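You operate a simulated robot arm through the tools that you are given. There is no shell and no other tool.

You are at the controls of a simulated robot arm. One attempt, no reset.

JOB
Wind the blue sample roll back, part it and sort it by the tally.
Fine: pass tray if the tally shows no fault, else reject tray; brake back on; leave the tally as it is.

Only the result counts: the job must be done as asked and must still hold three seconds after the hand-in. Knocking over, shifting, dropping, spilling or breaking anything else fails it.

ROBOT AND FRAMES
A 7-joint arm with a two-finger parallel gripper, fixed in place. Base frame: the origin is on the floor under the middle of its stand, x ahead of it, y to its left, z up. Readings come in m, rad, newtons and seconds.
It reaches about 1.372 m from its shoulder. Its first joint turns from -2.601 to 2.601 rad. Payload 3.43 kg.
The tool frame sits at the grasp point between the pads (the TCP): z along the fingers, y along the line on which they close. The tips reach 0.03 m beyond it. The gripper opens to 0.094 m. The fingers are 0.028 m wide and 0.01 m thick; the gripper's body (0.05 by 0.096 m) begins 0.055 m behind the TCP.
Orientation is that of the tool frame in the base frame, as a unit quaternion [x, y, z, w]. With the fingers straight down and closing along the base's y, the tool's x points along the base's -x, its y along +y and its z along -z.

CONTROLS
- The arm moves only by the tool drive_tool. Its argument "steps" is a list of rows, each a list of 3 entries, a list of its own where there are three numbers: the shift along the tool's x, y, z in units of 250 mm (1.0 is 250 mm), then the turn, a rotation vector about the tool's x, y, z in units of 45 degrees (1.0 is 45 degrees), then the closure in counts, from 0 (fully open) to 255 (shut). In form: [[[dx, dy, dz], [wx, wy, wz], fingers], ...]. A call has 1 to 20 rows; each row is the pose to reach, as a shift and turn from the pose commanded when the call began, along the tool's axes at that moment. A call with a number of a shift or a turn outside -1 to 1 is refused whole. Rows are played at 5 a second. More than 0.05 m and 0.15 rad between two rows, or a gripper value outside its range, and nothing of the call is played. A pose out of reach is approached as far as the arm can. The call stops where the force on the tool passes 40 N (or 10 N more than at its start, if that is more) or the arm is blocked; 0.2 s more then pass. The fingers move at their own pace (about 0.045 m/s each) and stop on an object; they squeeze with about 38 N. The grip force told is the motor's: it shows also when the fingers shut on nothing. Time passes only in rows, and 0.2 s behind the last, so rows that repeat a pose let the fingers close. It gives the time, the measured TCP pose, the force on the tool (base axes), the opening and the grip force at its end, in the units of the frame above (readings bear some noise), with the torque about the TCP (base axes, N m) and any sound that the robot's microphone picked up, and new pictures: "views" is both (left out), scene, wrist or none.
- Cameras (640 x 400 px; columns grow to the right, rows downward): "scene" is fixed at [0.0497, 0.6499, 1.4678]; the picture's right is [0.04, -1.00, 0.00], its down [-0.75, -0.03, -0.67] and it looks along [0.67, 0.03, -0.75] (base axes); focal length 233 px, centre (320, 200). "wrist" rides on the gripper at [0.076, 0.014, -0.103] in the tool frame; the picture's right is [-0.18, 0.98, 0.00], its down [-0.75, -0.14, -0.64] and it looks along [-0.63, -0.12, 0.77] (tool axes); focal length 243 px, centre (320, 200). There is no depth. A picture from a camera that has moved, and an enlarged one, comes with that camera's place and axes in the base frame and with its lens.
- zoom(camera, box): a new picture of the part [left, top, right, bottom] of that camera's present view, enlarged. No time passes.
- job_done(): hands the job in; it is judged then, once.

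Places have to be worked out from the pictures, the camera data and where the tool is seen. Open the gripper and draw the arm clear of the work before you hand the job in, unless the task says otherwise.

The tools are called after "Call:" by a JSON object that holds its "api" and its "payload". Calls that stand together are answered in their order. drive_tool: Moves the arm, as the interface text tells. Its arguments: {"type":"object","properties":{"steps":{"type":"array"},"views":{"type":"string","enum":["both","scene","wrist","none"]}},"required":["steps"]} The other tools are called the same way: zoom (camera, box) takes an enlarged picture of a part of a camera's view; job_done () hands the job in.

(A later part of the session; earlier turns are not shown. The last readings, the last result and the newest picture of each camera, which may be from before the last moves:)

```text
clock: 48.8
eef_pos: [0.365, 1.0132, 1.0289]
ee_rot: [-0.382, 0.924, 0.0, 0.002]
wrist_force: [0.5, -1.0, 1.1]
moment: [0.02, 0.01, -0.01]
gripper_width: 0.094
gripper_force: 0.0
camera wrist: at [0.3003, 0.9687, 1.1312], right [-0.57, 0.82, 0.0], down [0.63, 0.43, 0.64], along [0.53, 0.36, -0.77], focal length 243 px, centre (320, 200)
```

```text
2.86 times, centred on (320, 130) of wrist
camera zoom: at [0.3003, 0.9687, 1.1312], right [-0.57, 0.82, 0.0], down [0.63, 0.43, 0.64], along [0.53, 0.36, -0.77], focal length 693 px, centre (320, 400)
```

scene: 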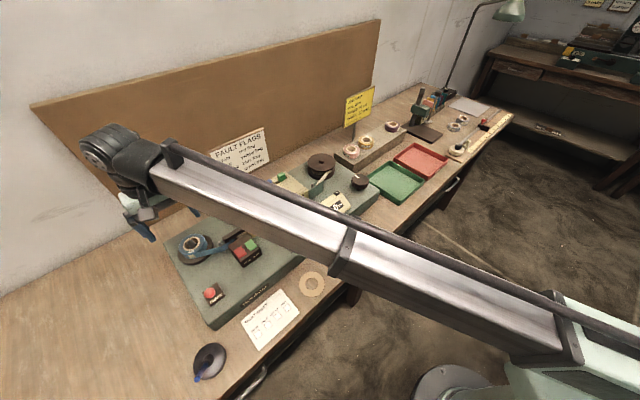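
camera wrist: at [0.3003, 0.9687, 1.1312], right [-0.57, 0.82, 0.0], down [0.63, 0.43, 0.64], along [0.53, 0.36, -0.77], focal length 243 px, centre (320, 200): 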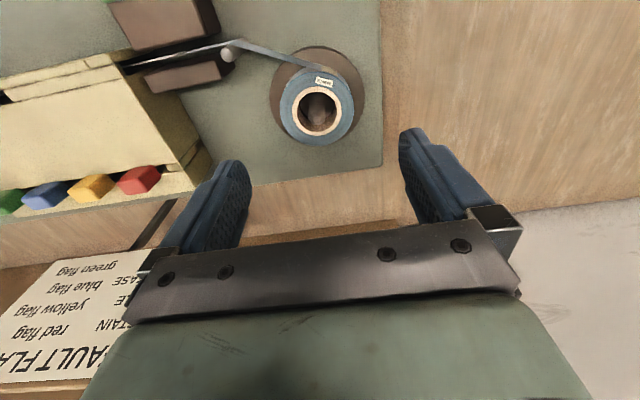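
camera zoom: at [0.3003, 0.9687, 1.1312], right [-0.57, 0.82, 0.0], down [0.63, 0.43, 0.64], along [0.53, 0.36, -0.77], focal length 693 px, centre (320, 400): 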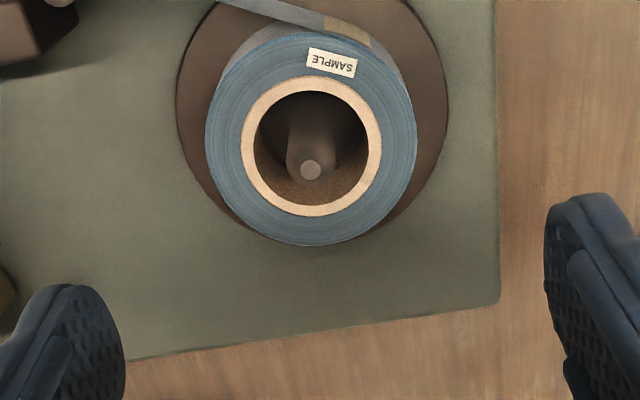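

The roll sits about 3 mm to the bench-right of the tool axis, with clearance on both sides and the tail leaving at the front. I correct and lower the open fingers around it.

Call:
{"api": "drive_tool", "payload": {"steps": [[[0, -0.011, 0.0], [0, 0, 0], 0], [[0, -0.011, 0.14], [0, 0, 0], 0], [[0, -0.011, 0.28], [0, 0, 0], 0], [[0, -0.011, 0.36], [0, 0, 0], 0], [[0, -0.011, 0.396], [0, 0, 0], 0], [[0, -0.011, 0.396], [0, 0, 0], 0]], "views": "both"}}

Call:
{"api": "zoom", "payload": {"camera": "wrist", "box": [220, 110, 420, 250]}}

Call:
{"api": "zoom", "payload": {"camera": "scene", "box": [150, 200, 270, 285]}}

```text
clock: 50.2
eef_pos: [0.3686, 1.01, 0.9304]
ee_rot: [-0.383, 0.924, 0.0, 0.002]
wrist_force: [0.6, 0.5, -0.1]
moment: [0.01, -0.06, -0.01]
gripper_width: 0.0942
gripper_force: 0.0
camera wrist: at [0.3032, 0.966, 1.0331], right [-0.57, 0.82, 0.0], down [0.63, 0.43, 0.64], along [0.53, 0.36, -0.77], focal length 243 px, centre (320, 200)
```

scene: 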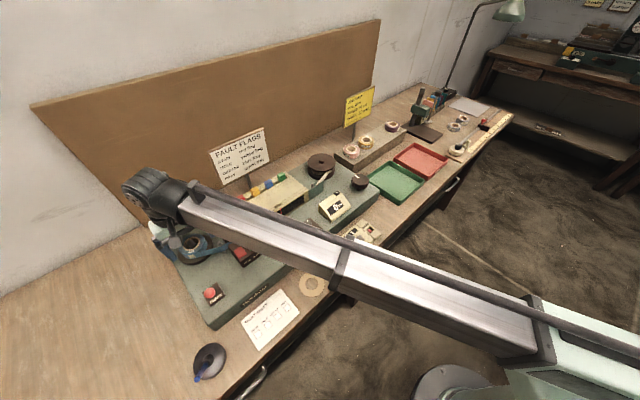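
wrist: 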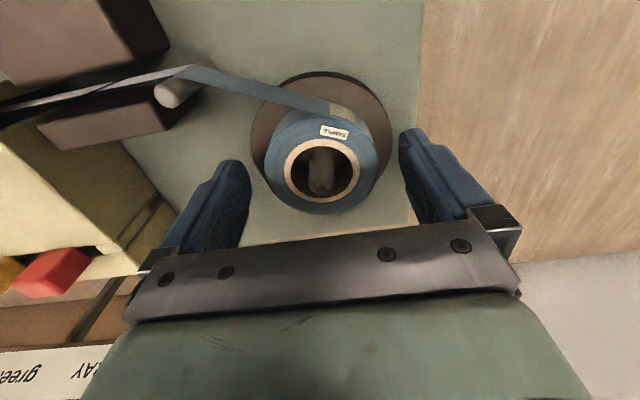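

```text
2.86 times, centred on (320, 180) of wrist
camera zoom: at [0.3032, 0.966, 1.0331], right [-0.57, 0.82, 0.0], down [0.63, 0.43, 0.64], along [0.53, 0.36, -0.77], focal length 693 px, centre (320, 257)
```

zoom: 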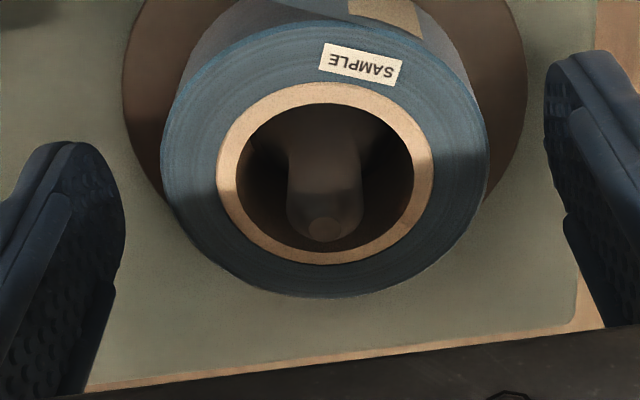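

```text
4.71 times, centred on (210, 242) of scene
camera zoom: at [0.0497, 0.6499, 1.4678], right [0.04, -1.0, 0.0], down [-0.75, -0.03, -0.67], along [0.67, 0.03, -0.75], focal length 1097 px, centre (838, 0)
```

zoom: 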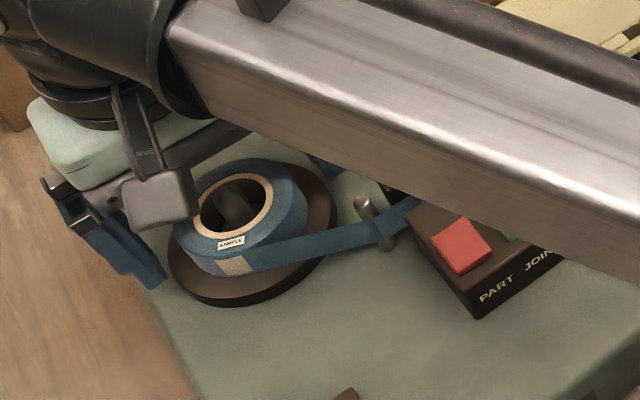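

The roll is centred between the fingers. I close on it.

Call:
{"api": "drive_tool", "payload": {"steps": [[[0, 0, 0.0], [0, 0, 0], 60], [[0, 0, 0.0], [0, 0, 0], 255], [[0, 0, 0.0], [0, 0, 0], 255], [[0, 0, 0.0], [0, 0, 0], 255]], "views": "wrist"}}

```text
clock: 51.2
eef_pos: [0.3689, 1.0094, 0.9311]
ee_rot: [-0.384, 0.924, 0.0, 0.001]
wrist_force: [0.4, 0.0, 0.9]
moment: [0.05, 0.03, -0.02]
gripper_width: 0.0643
gripper_force: 38.0
camera wrist: at [0.3033, 0.9659, 1.0333], right [-0.57, 0.82, 0.0], down [0.63, 0.43, 0.64], along [0.53, 0.36, -0.77], focal length 243 px, centre (320, 200)
```

wrist: 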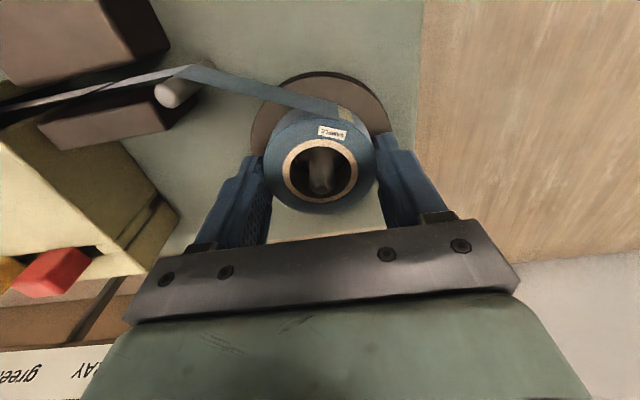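

The roll is held at 64 mm with almost no side load. I lift it straight up, slowly at first.

Call:
{"api": "drive_tool", "payload": {"steps": [[[0, 0, -0.03], [0, 0, 0], 255], [[0, 0, -0.06], [0, 0, 0], 255], [[0, 0, -0.1], [0, 0, 0], 255], [[0, 0, -0.16], [0, 0, 0], 255], [[0, 0, -0.24], [0, 0, 0], 255], [[0, 0, -0.32], [0, 0, 0], 255]], "views": "both"}}

Call:
{"api": "zoom", "payload": {"camera": "wrist", "box": [100, 40, 440, 250]}}

```text
clock: 52.6
eef_pos: [0.3689, 1.0101, 1.0106]
ee_rot: [-0.383, 0.924, -0.001, 0.0]
wrist_force: [0.3, 0.4, -0.1]
moment: [-0.03, 0.01, 0.01]
gripper_width: 0.0
gripper_force: 32.8
camera wrist: at [0.3029, 0.9652, 1.1122], right [-0.57, 0.82, 0.0], down [0.63, 0.43, 0.64], along [0.53, 0.36, -0.77], focal length 243 px, centre (320, 200)
```

scene: 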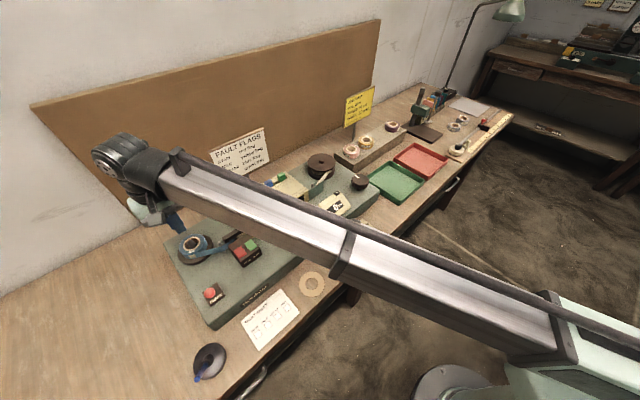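
wrist: 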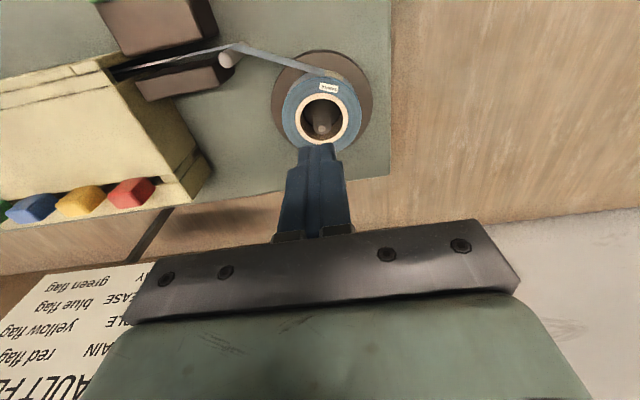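

```text
1.88 times, centred on (270, 145) of wrist
camera zoom: at [0.3029, 0.9652, 1.1122], right [-0.57, 0.82, 0.0], down [0.63, 0.43, 0.64], along [0.53, 0.36, -0.77], focal length 457 px, centre (414, 304)
```

zoom: 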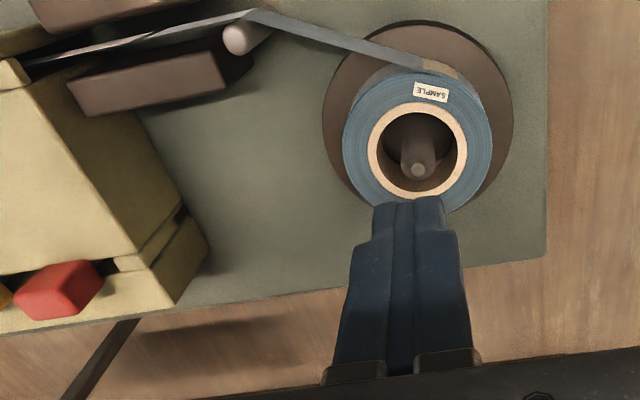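

The fingers slipped off the top; the roll stayed in place. Stereo from my two wrist views puts the roll's top at 0.912, so the tips only overlapped about 1 cm. I open, go back down about 9 mm lower than before, and look.

Call:
{"api": "drive_tool", "payload": {"steps": [[[0, 0, 0], [0, 0, 0], 0], [[0, 0, 0], [0, 0, 0], 0], [[0, 0, 0], [0, 0, 0], 0], [[0.003, 0.006, 0.0], [0, 0, 0], 0], [[0.003, 0.006, 0.0], [0, 0, 0], 0], [[0.003, 0.006, 0.12], [0, 0, 0], 0], [[0.003, 0.006, 0.24], [0, 0, 0], 0], [[0.003, 0.006, 0.32], [0, 0, 0], 0], [[0.003, 0.006, 0.34], [0, 0, 0], 0], [[0.003, 0.006, 0.352], [0, 0, 0], 0], [[0.003, 0.006, 0.352], [0, 0, 0], 0]], "views": "both"}}

Call:
{"api": "zoom", "payload": {"camera": "wrist", "box": [220, 90, 420, 230]}}

Call:
{"api": "zoom", "payload": {"camera": "scene", "box": [150, 200, 270, 285]}}

```text
clock: 55.0
eef_pos: [0.367, 1.0095, 0.9217]
ee_rot: [-0.383, 0.924, 0.0, 0.001]
wrist_force: [0.2, -0.7, 0.8]
moment: [0.05, 0.03, 0.0]
gripper_width: 0.094
gripper_force: 0.1
camera wrist: at [0.3024, 0.9652, 1.0238], right [-0.57, 0.82, 0.0], down [0.63, 0.43, 0.64], along [0.53, 0.36, -0.77], focal length 243 px, centre (320, 200)
```

scene: 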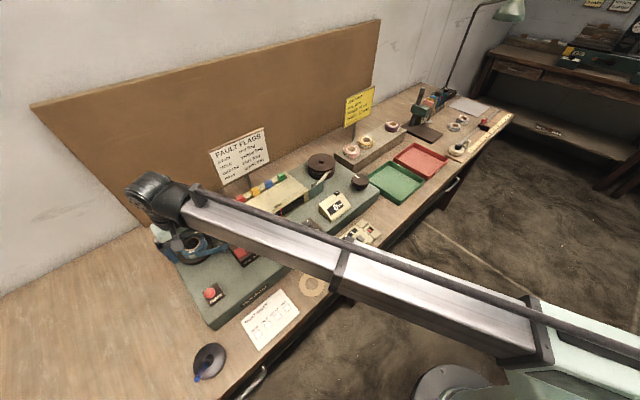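
wrist: 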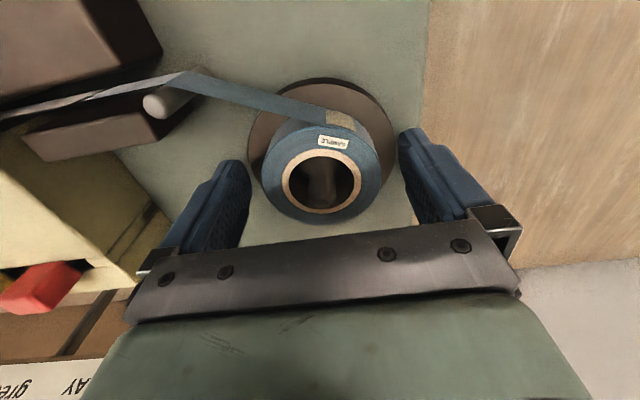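

```text
2.86 times, centred on (320, 160) of wrist
camera zoom: at [0.3024, 0.9652, 1.0238], right [-0.57, 0.82, 0.0], down [0.63, 0.43, 0.64], along [0.53, 0.36, -0.77], focal length 693 px, centre (320, 314)
```

zoom: 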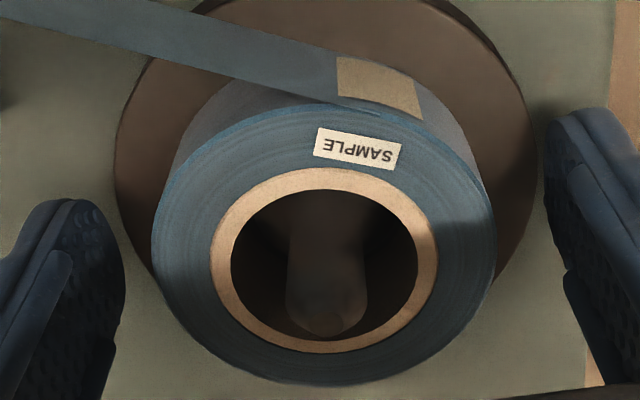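

```text
4.71 times, centred on (210, 242) of scene
camera zoom: at [0.0497, 0.6499, 1.4678], right [0.04, -1.0, 0.0], down [-0.75, -0.03, -0.67], along [0.67, 0.03, -0.75], focal length 1097 px, centre (838, 0)
```

zoom: 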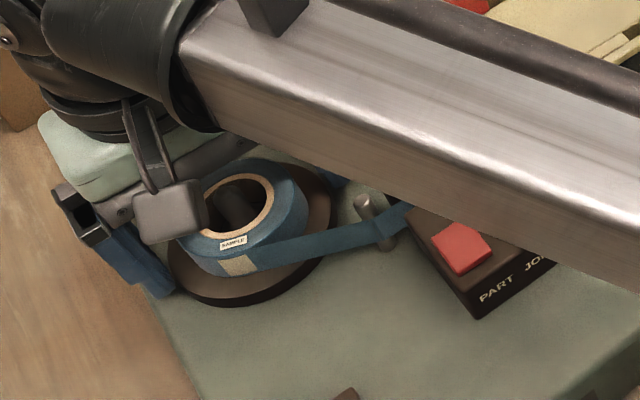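

Tips are at about 0.892 and the roll is centred. I close again and check the width.

Call:
{"api": "drive_tool", "payload": {"steps": [[[0, 0, 0.0], [0, 0, 0], 60], [[0, 0, 0.0], [0, 0, 0], 255], [[0, 0, 0.0], [0, 0, 0], 255], [[0, 0, 0.0], [0, 0, 0], 255]], "views": "wrist"}}

Call:
{"api": "zoom", "payload": {"camera": "wrist", "box": [220, 90, 420, 230]}}

```text
clock: 56.0
eef_pos: [0.3662, 1.0089, 0.9216]
ee_rot: [-0.384, 0.923, -0.001, 0.001]
wrist_force: [-6.5, 5.2, -2.7]
moment: [0.39, 0.11, 0.01]
gripper_width: 0.0898
gripper_force: 45.5
camera wrist: at [0.3018, 0.9656, 1.0238], right [-0.57, 0.82, 0.0], down [0.63, 0.43, 0.64], along [0.53, 0.36, -0.77], focal length 243 px, centre (320, 200)
```

wrist: 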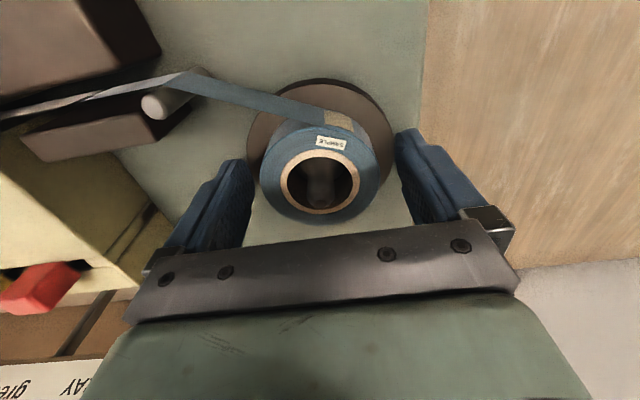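

```text
2.86 times, centred on (320, 160) of wrist
camera zoom: at [0.3018, 0.9656, 1.0238], right [-0.57, 0.82, 0.0], down [0.63, 0.43, 0.64], along [0.53, 0.36, -0.77], focal length 693 px, centre (320, 314)
```

zoom: 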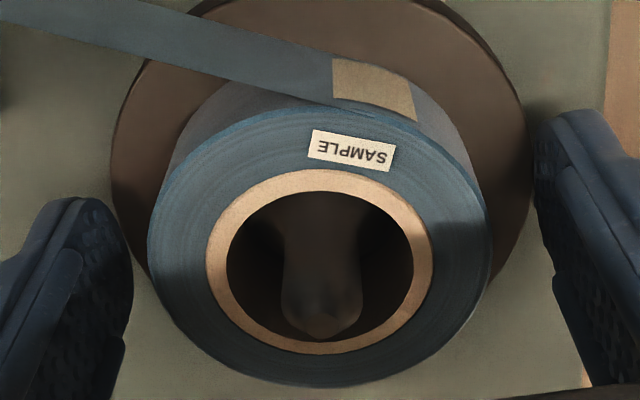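

The fingers caught the base disk (width 0.0898), so the disk top is just above my tips. I open, rise 4 mm and close again.

Call:
{"api": "drive_tool", "payload": {"steps": [[[0, 0, 0.0], [0, 0, 0], 0], [[0, 0, 0.0], [0, 0, 0], 0], [[0, 0, -0.016], [0, 0, 0], 0], [[0, 0, -0.016], [0, 0, 0], 60], [[0, 0, -0.016], [0, 0, 0], 255], [[0, 0, -0.016], [0, 0, 0], 255], [[0, 0, -0.016], [0, 0, 0], 255]], "views": "wrist"}}

Call:
{"api": "zoom", "payload": {"camera": "wrist", "box": [220, 90, 420, 230]}}

```text
clock: 57.6
eef_pos: [0.3661, 1.0104, 0.9246]
ee_rot: [-0.382, 0.924, -0.001, 0.001]
wrist_force: [0.4, -0.6, 0.4]
moment: [-0.06, 0.01, -0.01]
gripper_width: 0.0641
gripper_force: 37.7
camera wrist: at [0.3019, 0.9651, 1.0283], right [-0.57, 0.82, 0.0], down [0.63, 0.43, 0.64], along [0.53, 0.36, -0.77], focal length 243 px, centre (320, 200)
```

wrist: 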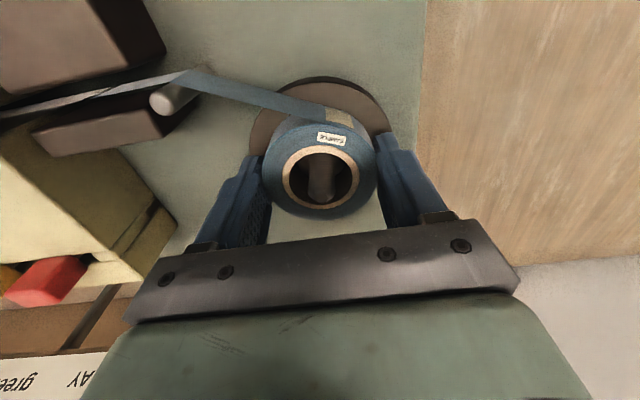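

```text
2.86 times, centred on (320, 160) of wrist
camera zoom: at [0.3019, 0.9651, 1.0283], right [-0.57, 0.82, 0.0], down [0.63, 0.43, 0.64], along [0.53, 0.36, -0.77], focal length 693 px, centre (320, 314)
```

zoom: 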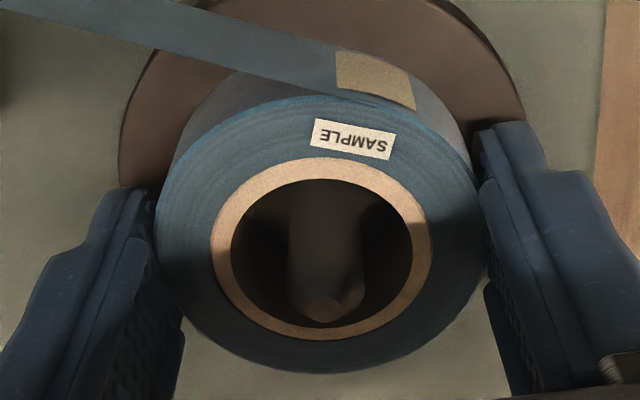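

Now held at 64.1 mm with tips just above the disk. I lift slowly, 2 mm per row, and read force and width.

Call:
{"api": "drive_tool", "payload": {"steps": [[[0, 0, -0.008], [0, 0, 0], 255], [[0, 0, -0.016], [0, 0, 0], 255], [[0, 0, -0.024], [0, 0, 0], 255], [[0, 0, -0.032], [0, 0, 0], 255]], "views": "wrist"}}

Call:
{"api": "zoom", "payload": {"camera": "wrist", "box": [220, 90, 420, 230]}}

```text
clock: 58.6
eef_pos: [0.3656, 1.0085, 0.9341]
ee_rot: [-0.383, 0.924, 0.0, 0.001]
wrist_force: [0.3, 0.2, -0.7]
moment: [0.01, 0.07, 0.01]
gripper_width: 0.0642
gripper_force: 38.0
camera wrist: at [0.301, 0.9644, 1.037], right [-0.57, 0.82, 0.0], down [0.63, 0.43, 0.64], along [0.53, 0.36, -0.77], focal length 243 px, centre (320, 200)
```

wrist: 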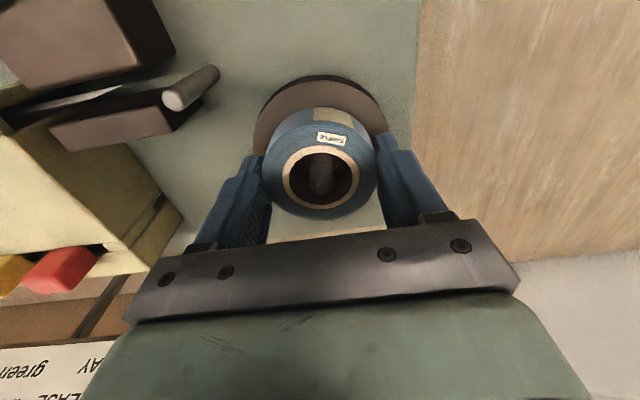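

```text
2.86 times, centred on (320, 160) of wrist
camera zoom: at [0.301, 0.9644, 1.037], right [-0.57, 0.82, 0.0], down [0.63, 0.43, 0.64], along [0.53, 0.36, -0.77], focal length 693 px, centre (320, 314)
```

zoom: 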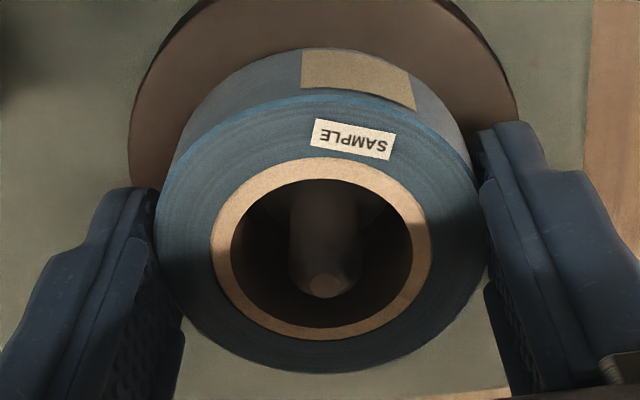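

The roll is coming up with the gripper and its tail has been taken up. I keep lifting steadily.

Call:
{"api": "drive_tool", "payload": {"steps": [[[0, 0, -0.02], [0, 0, 0], 255], [[0, 0, -0.04], [0, 0, 0], 255], [[0, 0, -0.07], [0, 0, 0], 255], [[0, 0, -0.11], [0, 0, 0], 255], [[0, 0, -0.16], [0, 0, 0], 255], [[0, 0, -0.22], [0, 0, 0], 255], [[0, 0, -0.3], [0, 0, 0], 255], [[0, 0, -0.38], [0, 0, 0], 255], [[0, 0, -0.46], [0, 0, 0], 255], [[0, 0, -0.54], [0, 0, 0], 255]], "views": "both"}}

```text
clock: 60.8
eef_pos: [0.3643, 1.012, 1.0701]
ee_rot: [-0.383, 0.924, 0.0, 0.001]
wrist_force: [0.2, -0.5, 0.2]
moment: [-0.02, -0.02, -0.01]
gripper_width: 0.0643
gripper_force: 37.7
camera wrist: at [0.3005, 0.9684, 1.172], right [-0.57, 0.82, 0.0], down [0.63, 0.43, 0.64], along [0.53, 0.36, -0.77], focal length 243 px, centre (320, 200)
```

scene: 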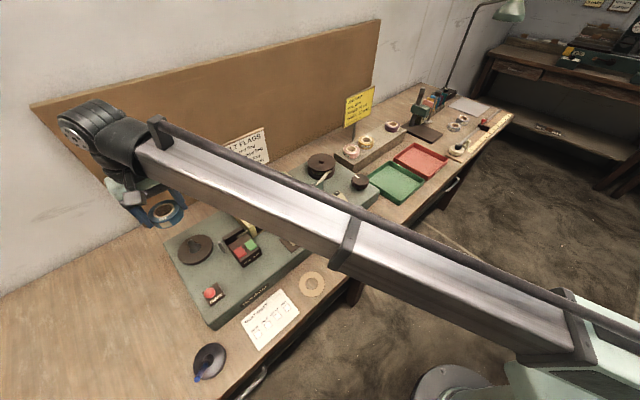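
wrist: 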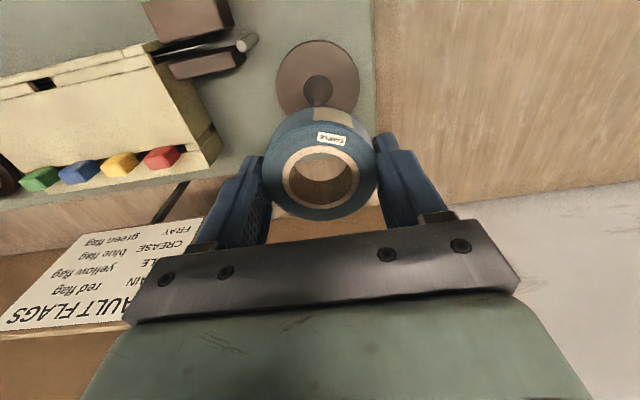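

The roll is securely held (64.3 mm). I carry it up and forward of the flag sign, along the bench toward the red reject tray, whose centre I put near (0.87, 0.245).

Call:
{"api": "drive_tool", "payload": {"steps": [[[0.03, -0.06, -0.1], [0, 0, 0], 255], [[0.09, -0.17, -0.2], [0, 0, 0], 255], [[0.15, -0.29, -0.3], [0, 0, 0], 255], [[0.21, -0.42, -0.38], [0, 0, 0], 255], [[0.27, -0.55, -0.4], [0, 0, 0], 255], [[0.33, -0.68, -0.4], [0, 0, 0], 255], [[0.4, -0.82, -0.4], [0, 0, 0], 255]], "views": "none"}}

Call:
{"api": "drive_tool", "payload": {"steps": [[[0.06, -0.14, 0], [0, 0, 0], 255], [[0.12, -0.28, 0], [0, 0, 0], 255], [[0.18, -0.42, 0], [0, 0, 0], 255], [[0.24, -0.56, 0], [0, 0, 0], 255], [[0.29, -0.7, 0], [0, 0, 0], 255], [[0.33, -0.84, 0], [0, 0, 0], 255], [[0.352, -0.95, 0], [0, 0, 0], 255]], "views": "scene"}}

```text
clock: 62.4
eef_pos: [0.4375, 0.7904, 1.1689]
ee_rot: [-0.384, 0.923, 0.0, 0.002]
wrist_force: [-0.3, 0.1, -1.3]
moment: [0.0, 0.03, -0.03]
gripper_width: 0.0643
gripper_force: 38.5
```

```text
clock: 63.5
eef_pos: [0.5048, 0.6427, 1.1699]
ee_rot: [-0.379, 0.925, 0.002, 0.004]
wrist_force: [3.7, 0.2, -3.3]
moment: [0.18, 0.18, 0.19]
gripper_width: 0.0643
gripper_force: 37.7
stopped in row 5: the force on the tool passed its limit at 47 N (the readings are from after the stop); the commanded pose is now the measured one
```

scene: 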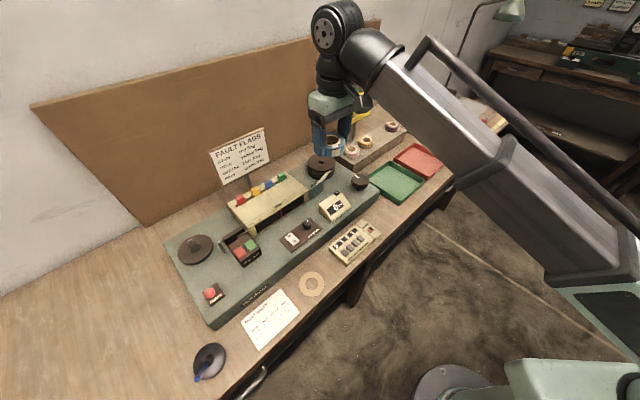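

A brief 47 N jolt stopped the move although nothing is near; likely the folded arm posture at this height. The roll is still held (64.3 mm). I go on lower and slower.

Call:
{"api": "drive_tool", "payload": {"steps": [[[0.0, -0.05, 0.06], [0, 0, 0], 255], [[0.0, -0.13, 0.14], [0, 0, 0], 255], [[0.01, -0.24, 0.2], [0, 0, 0], 255], [[0.02, -0.36, 0.22], [0, 0, 0], 255], [[0.03, -0.48, 0.22], [0, 0, 0], 255], [[0.04, -0.6, 0.22], [0, 0, 0], 255], [[0.04, -0.72, 0.22], [0, 0, 0], 255], [[0.04, -0.84, 0.22], [0, 0, 0], 255], [[0.04, -0.96, 0.22], [0, 0, 0], 255]], "views": "both"}}

```text
clock: 65.5
eef_pos: [0.6684, 0.4631, 1.1153]
ee_rot: [-0.381, 0.925, 0.002, 0.005]
wrist_force: [0.6, 0.4, -0.3]
moment: [-0.01, 0.0, -0.02]
gripper_width: 0.0642
gripper_force: 38.2
camera wrist: at [0.6028, 0.419, 1.2171], right [-0.56, 0.83, 0.0], down [0.63, 0.43, 0.65], along [0.54, 0.36, -0.76], focal length 243 px, centre (320, 200)
```

scene: 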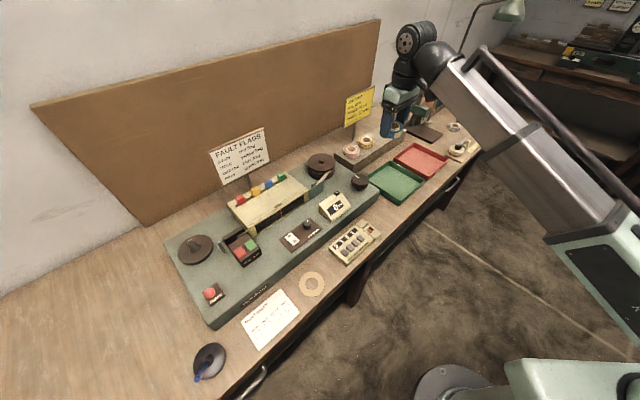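
wrist: 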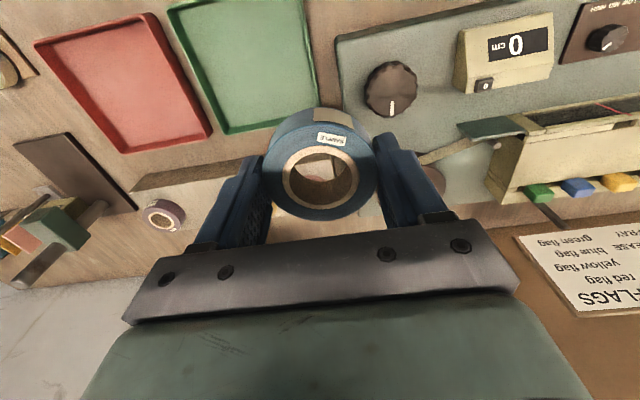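

The red tray is in view ahead; I zoom on it to read its mark and refine its centre.

Call:
{"api": "zoom", "payload": {"camera": "wrist", "box": [0, 0, 260, 170]}}

Call:
{"api": "zoom", "payload": {"camera": "scene", "box": [380, 130, 460, 200]}}

```text
2.35 times, centred on (130, 85) of wrist
camera zoom: at [0.6028, 0.419, 1.2171], right [-0.56, 0.83, 0.0], down [0.63, 0.43, 0.65], along [0.54, 0.36, -0.76], focal length 571 px, centre (767, 471)
```

zoom: 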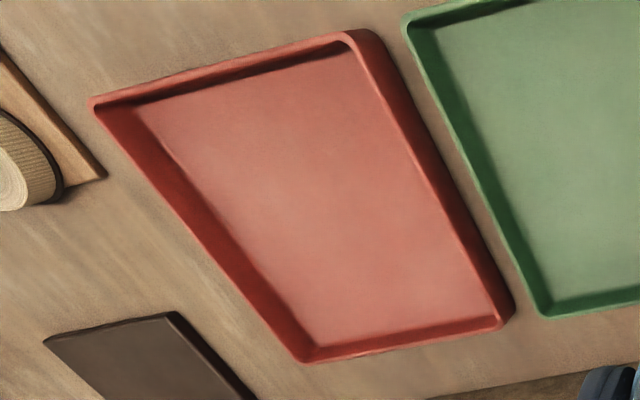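

```text
5.71 times, centred on (420, 165) of scene
camera zoom: at [0.0497, 0.6499, 1.4678], right [0.04, -1.0, 0.0], down [-0.75, -0.03, -0.67], along [0.67, 0.03, -0.75], focal length 1332 px, centre (-251, 400)
```

zoom: 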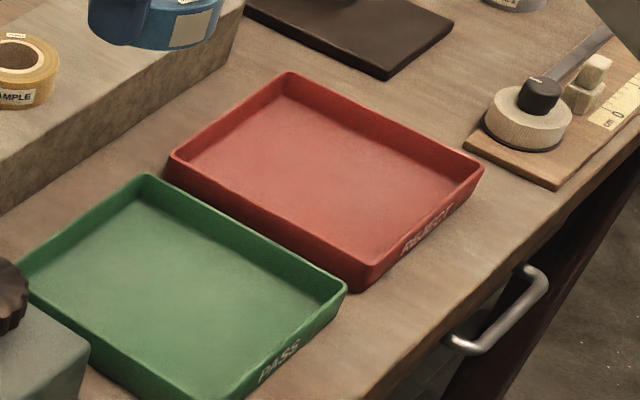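

Red is marked REJECT and green PASS. I carry the roll on over the red tray.

Call:
{"api": "drive_tool", "payload": {"steps": [[[0.005, -0.12, 0.0], [0, 0.014, 0], 255], [[0.01, -0.25, 0.02], [0, 0.014, 0], 255], [[0.02, -0.38, 0.06], [0, 0.014, 0], 255], [[0.03, -0.51, 0.1], [0, 0.014, 0], 255], [[0.04, -0.64, 0.14], [0, 0.014, 0], 255], [[0.05, -0.77, 0.18], [0, 0.014, 0], 255], [[0.05, -0.9, 0.22], [0, 0.014, 0], 255], [[0.05, -0.99, 0.24], [0, 0.014, 0], 255]], "views": "none"}}

Call:
{"api": "drive_tool", "payload": {"steps": [[[0.0, -0.08, 0.06], [0, 0, 0], 255], [[0.0, -0.17, 0.12], [0, 0, 0], 255], [[0.0, -0.17, 0.12], [0, 0, 0], 255]], "views": "both"}}

```text
clock: 67.3
eef_pos: [0.8305, 0.2801, 1.0531]
ee_rot: [-0.38, 0.925, 0.0, -0.001]
wrist_force: [-0.3, 0.1, 0.2]
moment: [0.03, 0.0, 0.01]
gripper_width: 0.0641
gripper_force: 38.5
```

```text
clock: 68.1
eef_pos: [0.8608, 0.2515, 1.0223]
ee_rot: [-0.381, 0.925, 0.0, 0.0]
wrist_force: [0.2, -0.1, -0.7]
moment: [0.0, -0.01, -0.01]
gripper_width: 0.0641
gripper_force: 38.1
camera wrist: at [0.7958, 0.2069, 1.1262], right [-0.56, 0.83, 0.0], down [0.64, 0.43, 0.64], along [0.53, 0.36, -0.77], focal length 243 px, centre (320, 200)
```

scene: 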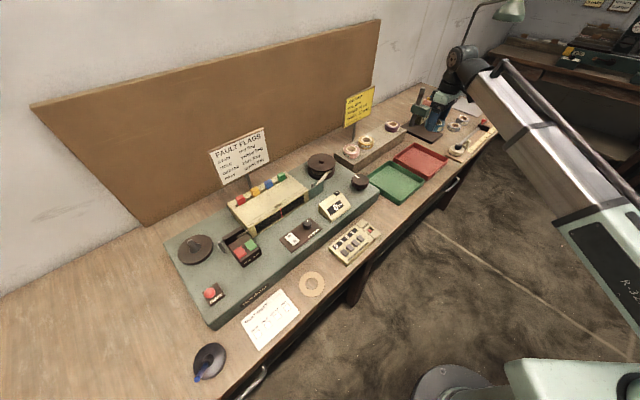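
wrist: 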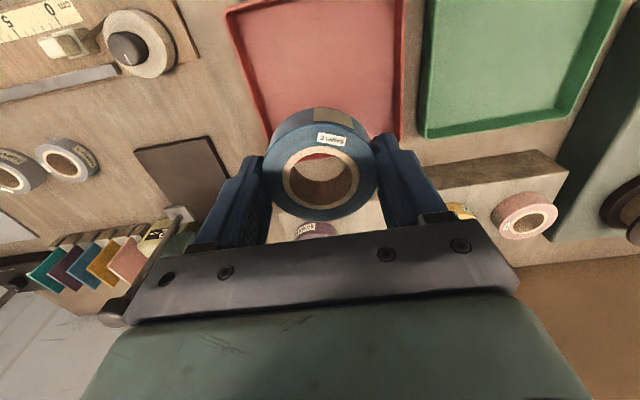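

The tray is centred front-to-back under the roll and about 8 mm off sideways. I correct and lower partway.

Call:
{"api": "drive_tool", "payload": {"steps": [[[0, 0.03, 0.08], [0, 0, 0], 255], [[0, 0.03, 0.2], [0, 0, 0], 255], [[0, 0.03, 0.32], [0, 0, 0], 255], [[0, 0.03, 0.44], [0, 0, 0], 255], [[0, 0.03, 0.54], [0, 0, 0], 255], [[0, 0.03, 0.57], [0, 0, 0], 255], [[0, 0.03, 0.57], [0, 0, 0], 255]], "views": "both"}}

Call:
{"api": "zoom", "payload": {"camera": "scene", "box": [380, 100, 480, 200]}}

```text
clock: 69.7
eef_pos: [0.8558, 0.2536, 0.8842]
ee_rot: [-0.38, 0.925, -0.001, -0.001]
wrist_force: [0.0, -1.0, -1.3]
moment: [0.03, -0.02, 0.03]
gripper_width: 0.0643
gripper_force: 37.8
camera wrist: at [0.7915, 0.211, 0.9869], right [-0.56, 0.83, 0.0], down [0.64, 0.43, 0.64], along [0.53, 0.36, -0.77], focal length 243 px, centre (320, 200)
```

scene: 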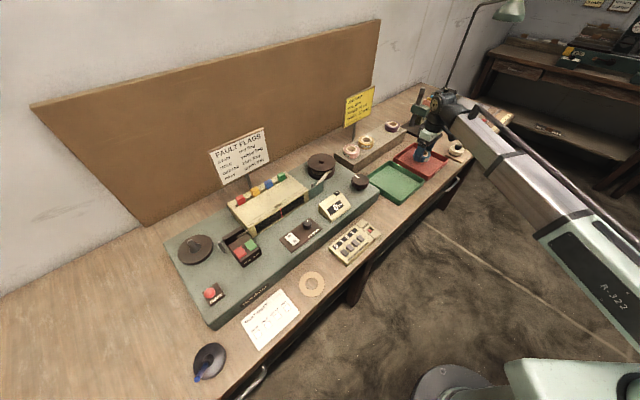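
wrist: 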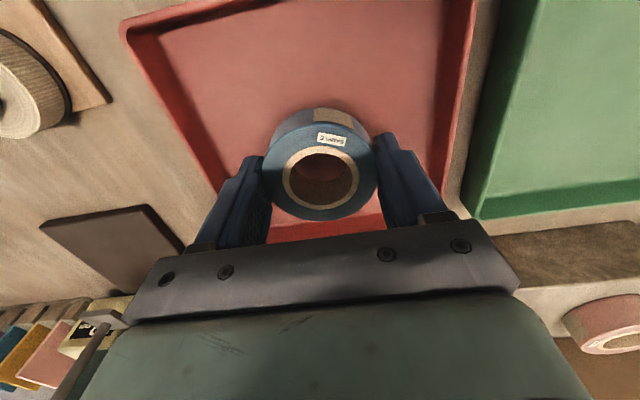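

```text
4.00 times, centred on (430, 150) of scene
camera zoom: at [0.0497, 0.6499, 1.4678], right [0.04, -1.0, 0.0], down [-0.75, -0.03, -0.67], along [0.67, 0.03, -0.75], focal length 932 px, centre (-120, 400)
```

zoom: 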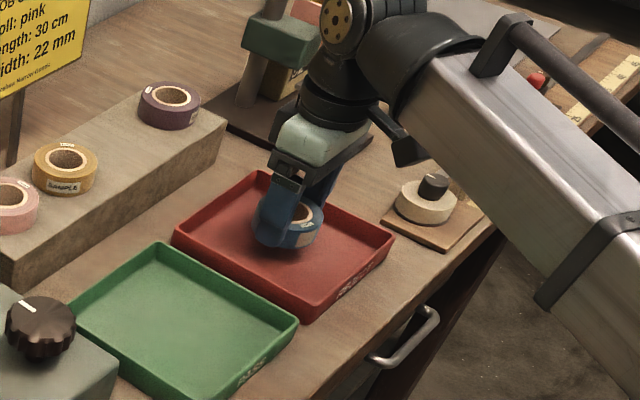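

The roll is inside the tray outline with room all round. I lower gently, watching for contact.

Call:
{"api": "drive_tool", "payload": {"steps": [[[0, 0, 0.03], [0, 0, 0], 255], [[0, 0, 0.06], [0, 0, 0], 255], [[0, 0, 0.09], [0, 0, 0], 255], [[0, 0, 0.11], [0, 0, 0], 255], [[0, 0, 0.12], [0, 0, 0], 255]], "views": "none"}}

```text
clock: 70.8
eef_pos: [0.8557, 0.2557, 0.8582]
ee_rot: [-0.38, 0.925, -0.001, 0.001]
wrist_force: [-4.6, -0.7, 12.8]
moment: [0.19, 0.25, 0.06]
gripper_width: 0.0645
gripper_force: 38.2
stopped in row 5: the force on the tool passed its limit at 46 N (the readings are from after the stop); the commanded pose is now the measured one
```

The roll touched the tray floor at TCP z 0.858 (the reading now shows 13 N of support). I ease up 1 mm and open the fingers.

Call:
{"api": "drive_tool", "payload": {"steps": [[[0, 0, -0.004], [0, 0, 0], 255], [[0, 0, -0.004], [0, 0, 0], 120], [[0, 0, -0.004], [0, 0, 0], 30], [[0, 0, -0.004], [0, 0, 0], 30], [[0, 0, -0.004], [0, 0, 0], 30]], "views": "both"}}

Call:
{"api": "zoom", "payload": {"camera": "scene", "box": [380, 100, 480, 200]}}

```text
clock: 72.0
eef_pos: [0.8565, 0.256, 0.8579]
ee_rot: [-0.381, 0.925, -0.001, 0.001]
wrist_force: [0.0, -0.5, 0.1]
moment: [-0.02, -0.02, 0.02]
gripper_width: 0.0828
gripper_force: 0.0
camera wrist: at [0.7918, 0.2124, 0.9607], right [-0.56, 0.83, 0.0], down [0.63, 0.43, 0.64], along [0.53, 0.36, -0.77], focal length 243 px, centre (320, 200)
```

scene: 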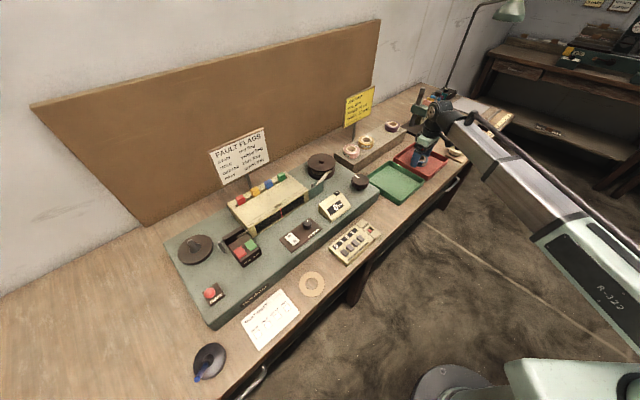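
wrist: 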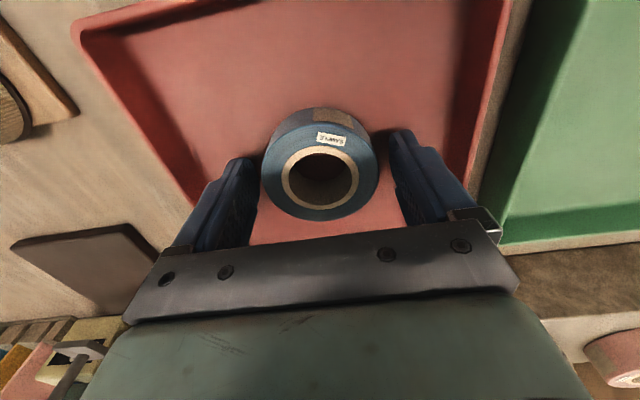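

```text
4.00 times, centred on (430, 150) of scene
camera zoom: at [0.0497, 0.6499, 1.4678], right [0.04, -1.0, 0.0], down [-0.75, -0.03, -0.67], along [0.67, 0.03, -0.75], focal length 932 px, centre (-120, 400)
```

zoom: 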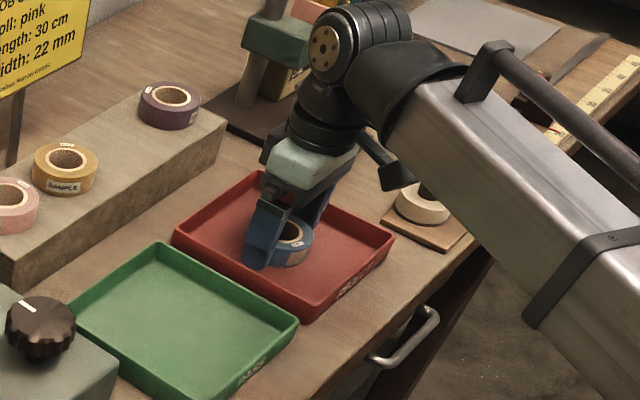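

The roll rests free in the reject tray. I rise straight up.

Call:
{"api": "drive_tool", "payload": {"steps": [[[0, 0, -0.06], [0, 0, 0], 30], [[0, 0, -0.16], [0, 0, 0], 30], [[0, 0, -0.3], [0, 0, 0], 30], [[0, 0, -0.46], [0, 0, 0], 30], [[0, 0, -0.62], [0, 0, 0], 30], [[0, 0, -0.78], [0, 0, 0], 30], [[0, 0, -0.92], [0, 0, 0], 30]], "views": "both"}}

Call:
{"api": "zoom", "payload": {"camera": "scene", "box": [380, 100, 480, 200]}}

```text
clock: 73.6
eef_pos: [0.8535, 0.2574, 1.0867]
ee_rot: [-0.38, 0.925, 0.0, 0.001]
wrist_force: [0.0, 0.3, -0.3]
moment: [0.0, -0.01, -0.04]
gripper_width: 0.0826
gripper_force: 0.0
camera wrist: at [0.7893, 0.2135, 1.1885], right [-0.56, 0.83, 0.0], down [0.63, 0.43, 0.64], along [0.53, 0.36, -0.77], focal length 243 px, centre (320, 200)
```

scene: 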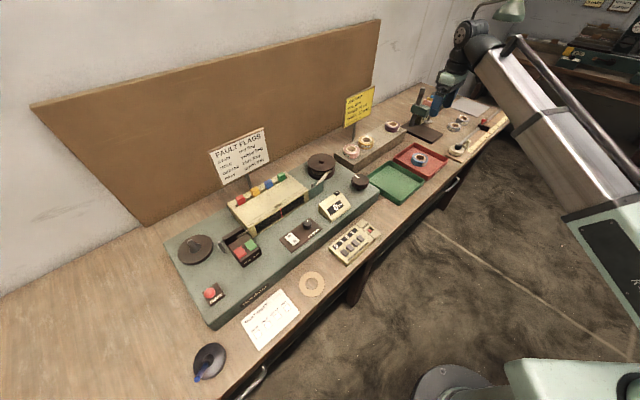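
wrist: 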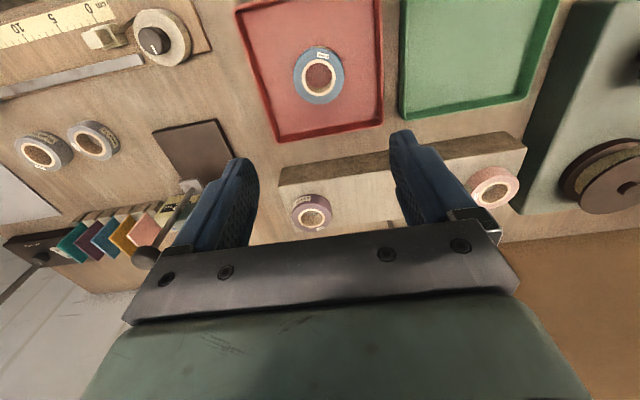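

```text
4.00 times, centred on (430, 150) of scene
camera zoom: at [0.0497, 0.6499, 1.4678], right [0.04, -1.0, 0.0], down [-0.75, -0.03, -0.67], along [0.67, 0.03, -0.75], focal length 932 px, centre (-120, 400)
```

zoom: 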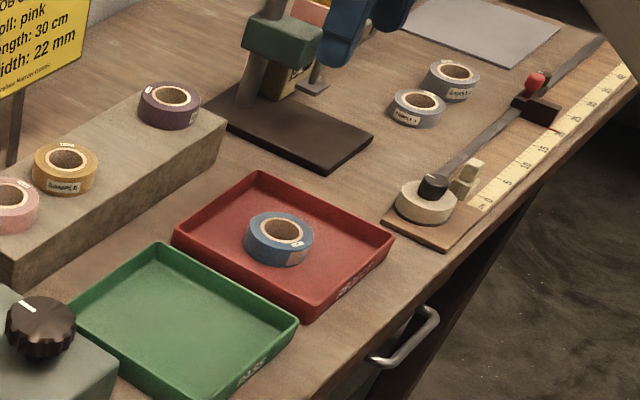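

The blue roll lies flat in the red reject tray. Now back along the front of the bench to the brake lever, fingers closing on the way.

Call:
{"api": "drive_tool", "payload": {"steps": [[[0, 0.06, 0], [0, 0, 0], 100], [[0, 0.18, 0], [0, 0, 0], 180], [[0, 0.32, 0], [0, 0, 0], 255], [[0, 0.46, 0], [0, 0, 0], 255], [[0, 0.6, 0], [0, 0, 0], 255], [[0, 0.74, 0], [0, 0, 0], 255], [[0, 0.88, 0], [0, 0, 0], 255], [[0, 0.98, 0], [0, 0, 0], 255]], "views": "none"}}

Call:
{"api": "drive_tool", "payload": {"steps": [[[0, 0.1, 0], [0, 0, 0], 255], [[0, 0.22, 0], [0, 0, 0], 255], [[0, 0.34, 0], [0, 0, 0], 255], [[0, 0.46, 0], [0, 0, 0], 255], [[0, 0.58, 0], [0, 0, 0], 255], [[0, 0.7, 0], [0, 0, 0], 255], [[0, 0.82, 0], [0, 0, 0], 255], [[0, 0.92, 0], [0, 0, 0], 255]], "views": "scene"}}

```text
clock: 75.4
eef_pos: [0.6805, 0.4294, 1.0874]
ee_rot: [-0.379, 0.925, 0.0, 0.001]
wrist_force: [0.2, -0.4, 0.0]
moment: [-0.08, -0.02, -0.01]
gripper_width: 0.0
gripper_force: 33.1
```

```text
clock: 77.2
eef_pos: [0.523, 0.5947, 1.0868]
ee_rot: [-0.38, 0.925, 0.0, 0.001]
wrist_force: [0.4, -0.9, -0.1]
moment: [0.0, -0.01, 0.0]
gripper_width: 0.0001
gripper_force: 33.6
```

scene: 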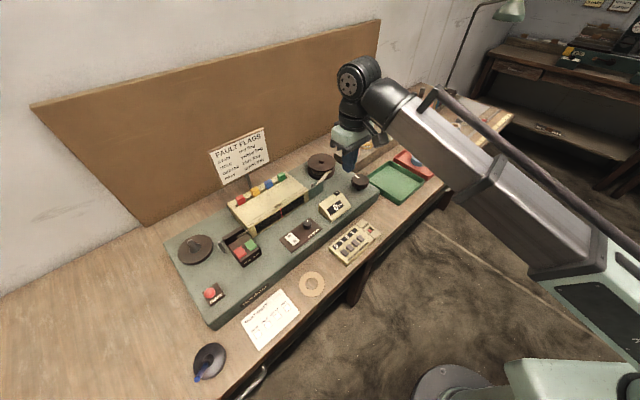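

Halfway there; I continue toward a point just in front of the brake ball.

Call:
{"api": "drive_tool", "payload": {"steps": [[[0.01, 0.11, 0], [0, 0, 0], 255], [[0.02, 0.23, 0], [0, 0, 0], 255], [[0.03, 0.35, 0], [0, 0, 0], 255], [[0.04, 0.47, 0], [0, 0, 0], 255], [[0.05, 0.59, 0], [0, 0, 0], 255], [[0.06, 0.71, 0], [0, 0, 0], 255], [[0.07, 0.85, 0], [0, 0, 0], 255]], "views": "none"}}

Call:
{"api": "drive_tool", "payload": {"steps": [[[0.02, 0.12, 0], [0, 0, 0], 255], [[0.04, 0.25, 0.03], [0, 0, 0], 255], [[0.06, 0.4, 0.06], [0, 0, 0], 255], [[0.07, 0.54, 0.1], [0, 0, 0], 255], [[0.085, 0.68, 0.14], [0, 0, 0], 255], [[0.085, 0.83, 0.16], [0, 0, 0], 255], [[0.085, 0.83, 0.16], [0, 0, 0], 255]], "views": "both"}}

Call:
{"api": "zoom", "payload": {"camera": "wrist", "box": [200, 40, 440, 200]}}

```text
clock: 78.8
eef_pos: [0.3626, 0.7308, 1.0853]
ee_rot: [-0.379, 0.925, -0.001, 0.001]
wrist_force: [-0.3, -0.9, -0.6]
moment: [-0.03, -0.03, 0.0]
gripper_width: 0.0
gripper_force: 33.0
```

```text
clock: 80.4
eef_pos: [0.1999, 0.8655, 1.0441]
ee_rot: [-0.381, 0.925, 0.0, 0.001]
wrist_force: [0.4, 0.4, -0.2]
moment: [-0.01, 0.03, 0.0]
gripper_width: 0.0
gripper_force: 32.5
camera wrist: at [0.1357, 0.822, 1.1469], right [-0.56, 0.83, 0.0], down [0.63, 0.43, 0.64], along [0.53, 0.36, -0.77], focal length 243 px, centre (320, 200)
```

scene: 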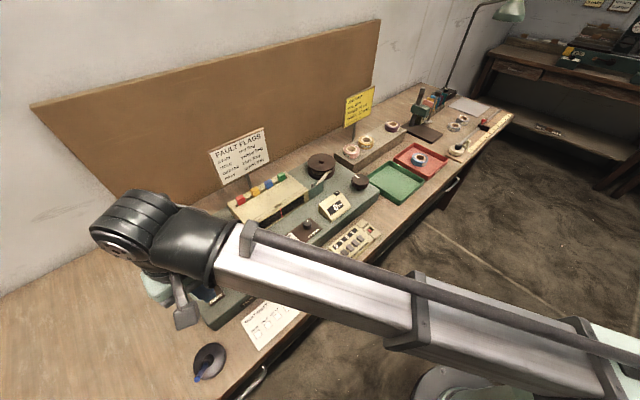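
wrist: 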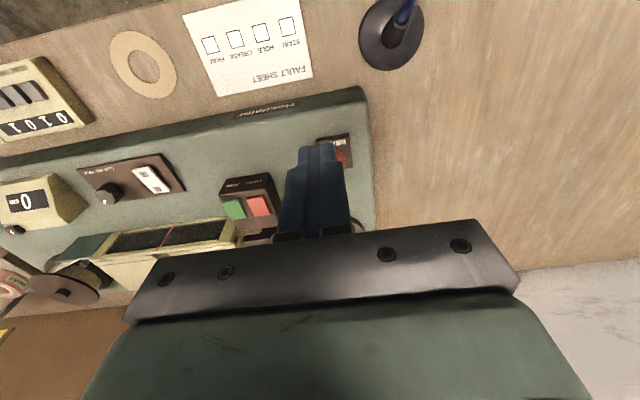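

```text
2.50 times, centred on (320, 120) of wrist
camera zoom: at [0.1357, 0.822, 1.1469], right [-0.56, 0.83, 0.0], down [0.63, 0.43, 0.64], along [0.53, 0.36, -0.77], focal length 606 px, centre (320, 400)
```

zoom: 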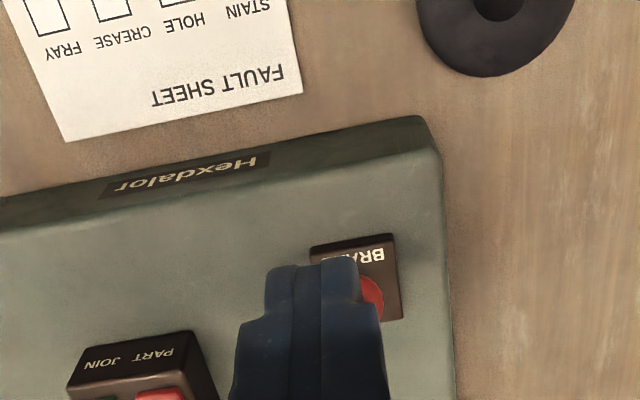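

The counter shows 0 and the ball is just behind the fingers, about 7 mm toward the bench's left. I shift and come down in front of it.

Call:
{"api": "drive_tool", "payload": {"steps": [[[0, 0.028, 0.06], [0, 0, 0], 255], [[0, 0.028, 0.16], [0, 0, 0], 255], [[0, 0.028, 0.26], [0, 0, 0], 255], [[0, 0.028, 0.35], [0, 0, 0], 255], [[0, 0.028, 0.35], [0, 0, 0], 255]], "views": "both"}}

Call:
{"api": "zoom", "payload": {"camera": "wrist", "box": [220, 80, 420, 240]}}

Call:
{"api": "zoom", "payload": {"camera": "scene", "box": [160, 230, 260, 330]}}

```text
clock: 81.6
eef_pos: [0.1948, 0.8691, 0.9591]
ee_rot: [-0.38, 0.925, 0.001, 0.002]
wrist_force: [-0.1, 0.2, 0.1]
moment: [0.03, -0.01, -0.01]
gripper_width: 0.0
gripper_force: 32.7
camera wrist: at [0.1294, 0.8259, 1.0608], right [-0.56, 0.83, 0.0], down [0.63, 0.43, 0.64], along [0.53, 0.36, -0.77], focal length 243 px, centre (320, 200)
```

scene: 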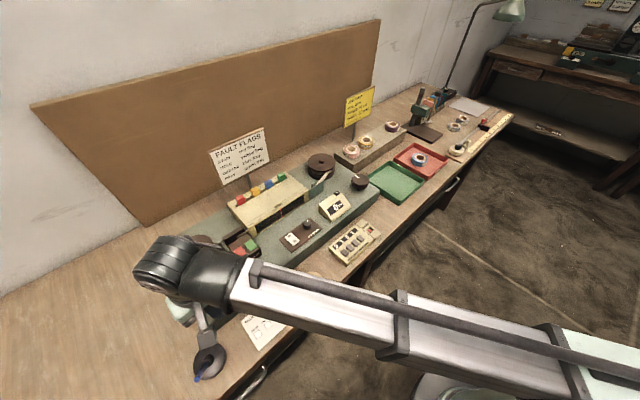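
wrist: 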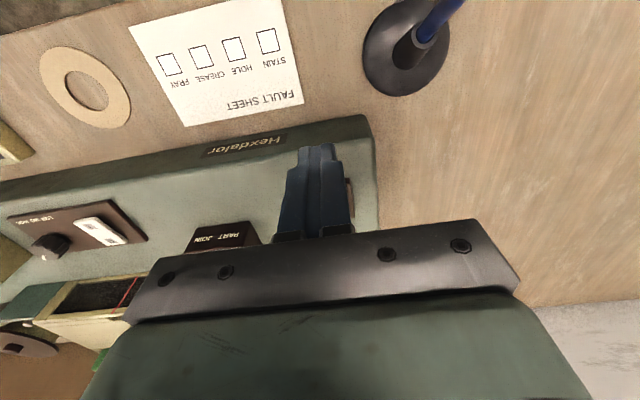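

```text
2.50 times, centred on (320, 160) of wrist
camera zoom: at [0.1294, 0.8259, 1.0608], right [-0.56, 0.83, 0.0], down [0.63, 0.43, 0.64], along [0.53, 0.36, -0.77], focal length 606 px, centre (320, 300)
```

zoom: 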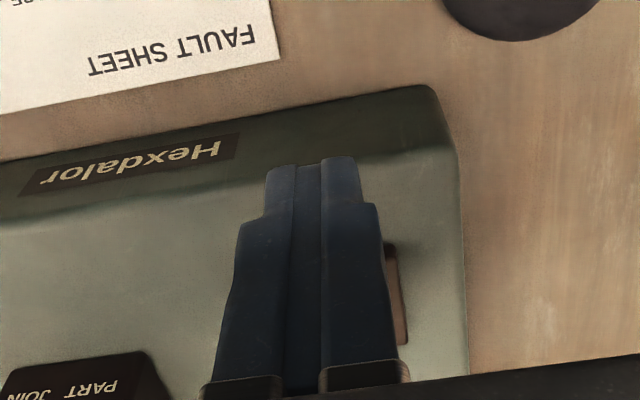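

```text
4.00 times, centred on (210, 280) of scene
camera zoom: at [0.0497, 0.6499, 1.4678], right [0.04, -1.0, 0.0], down [-0.75, -0.03, -0.67], along [0.67, 0.03, -0.75], focal length 932 px, centre (760, -120)
```

zoom: 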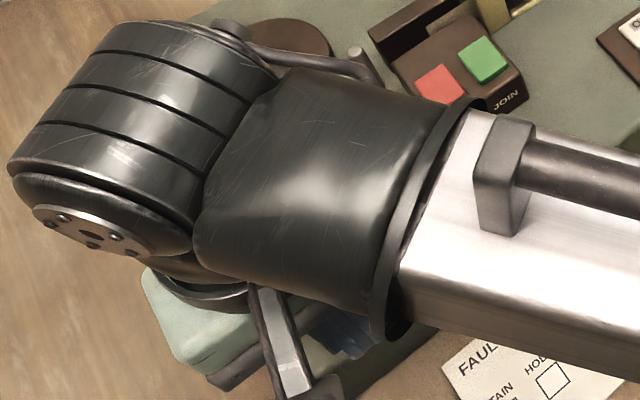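

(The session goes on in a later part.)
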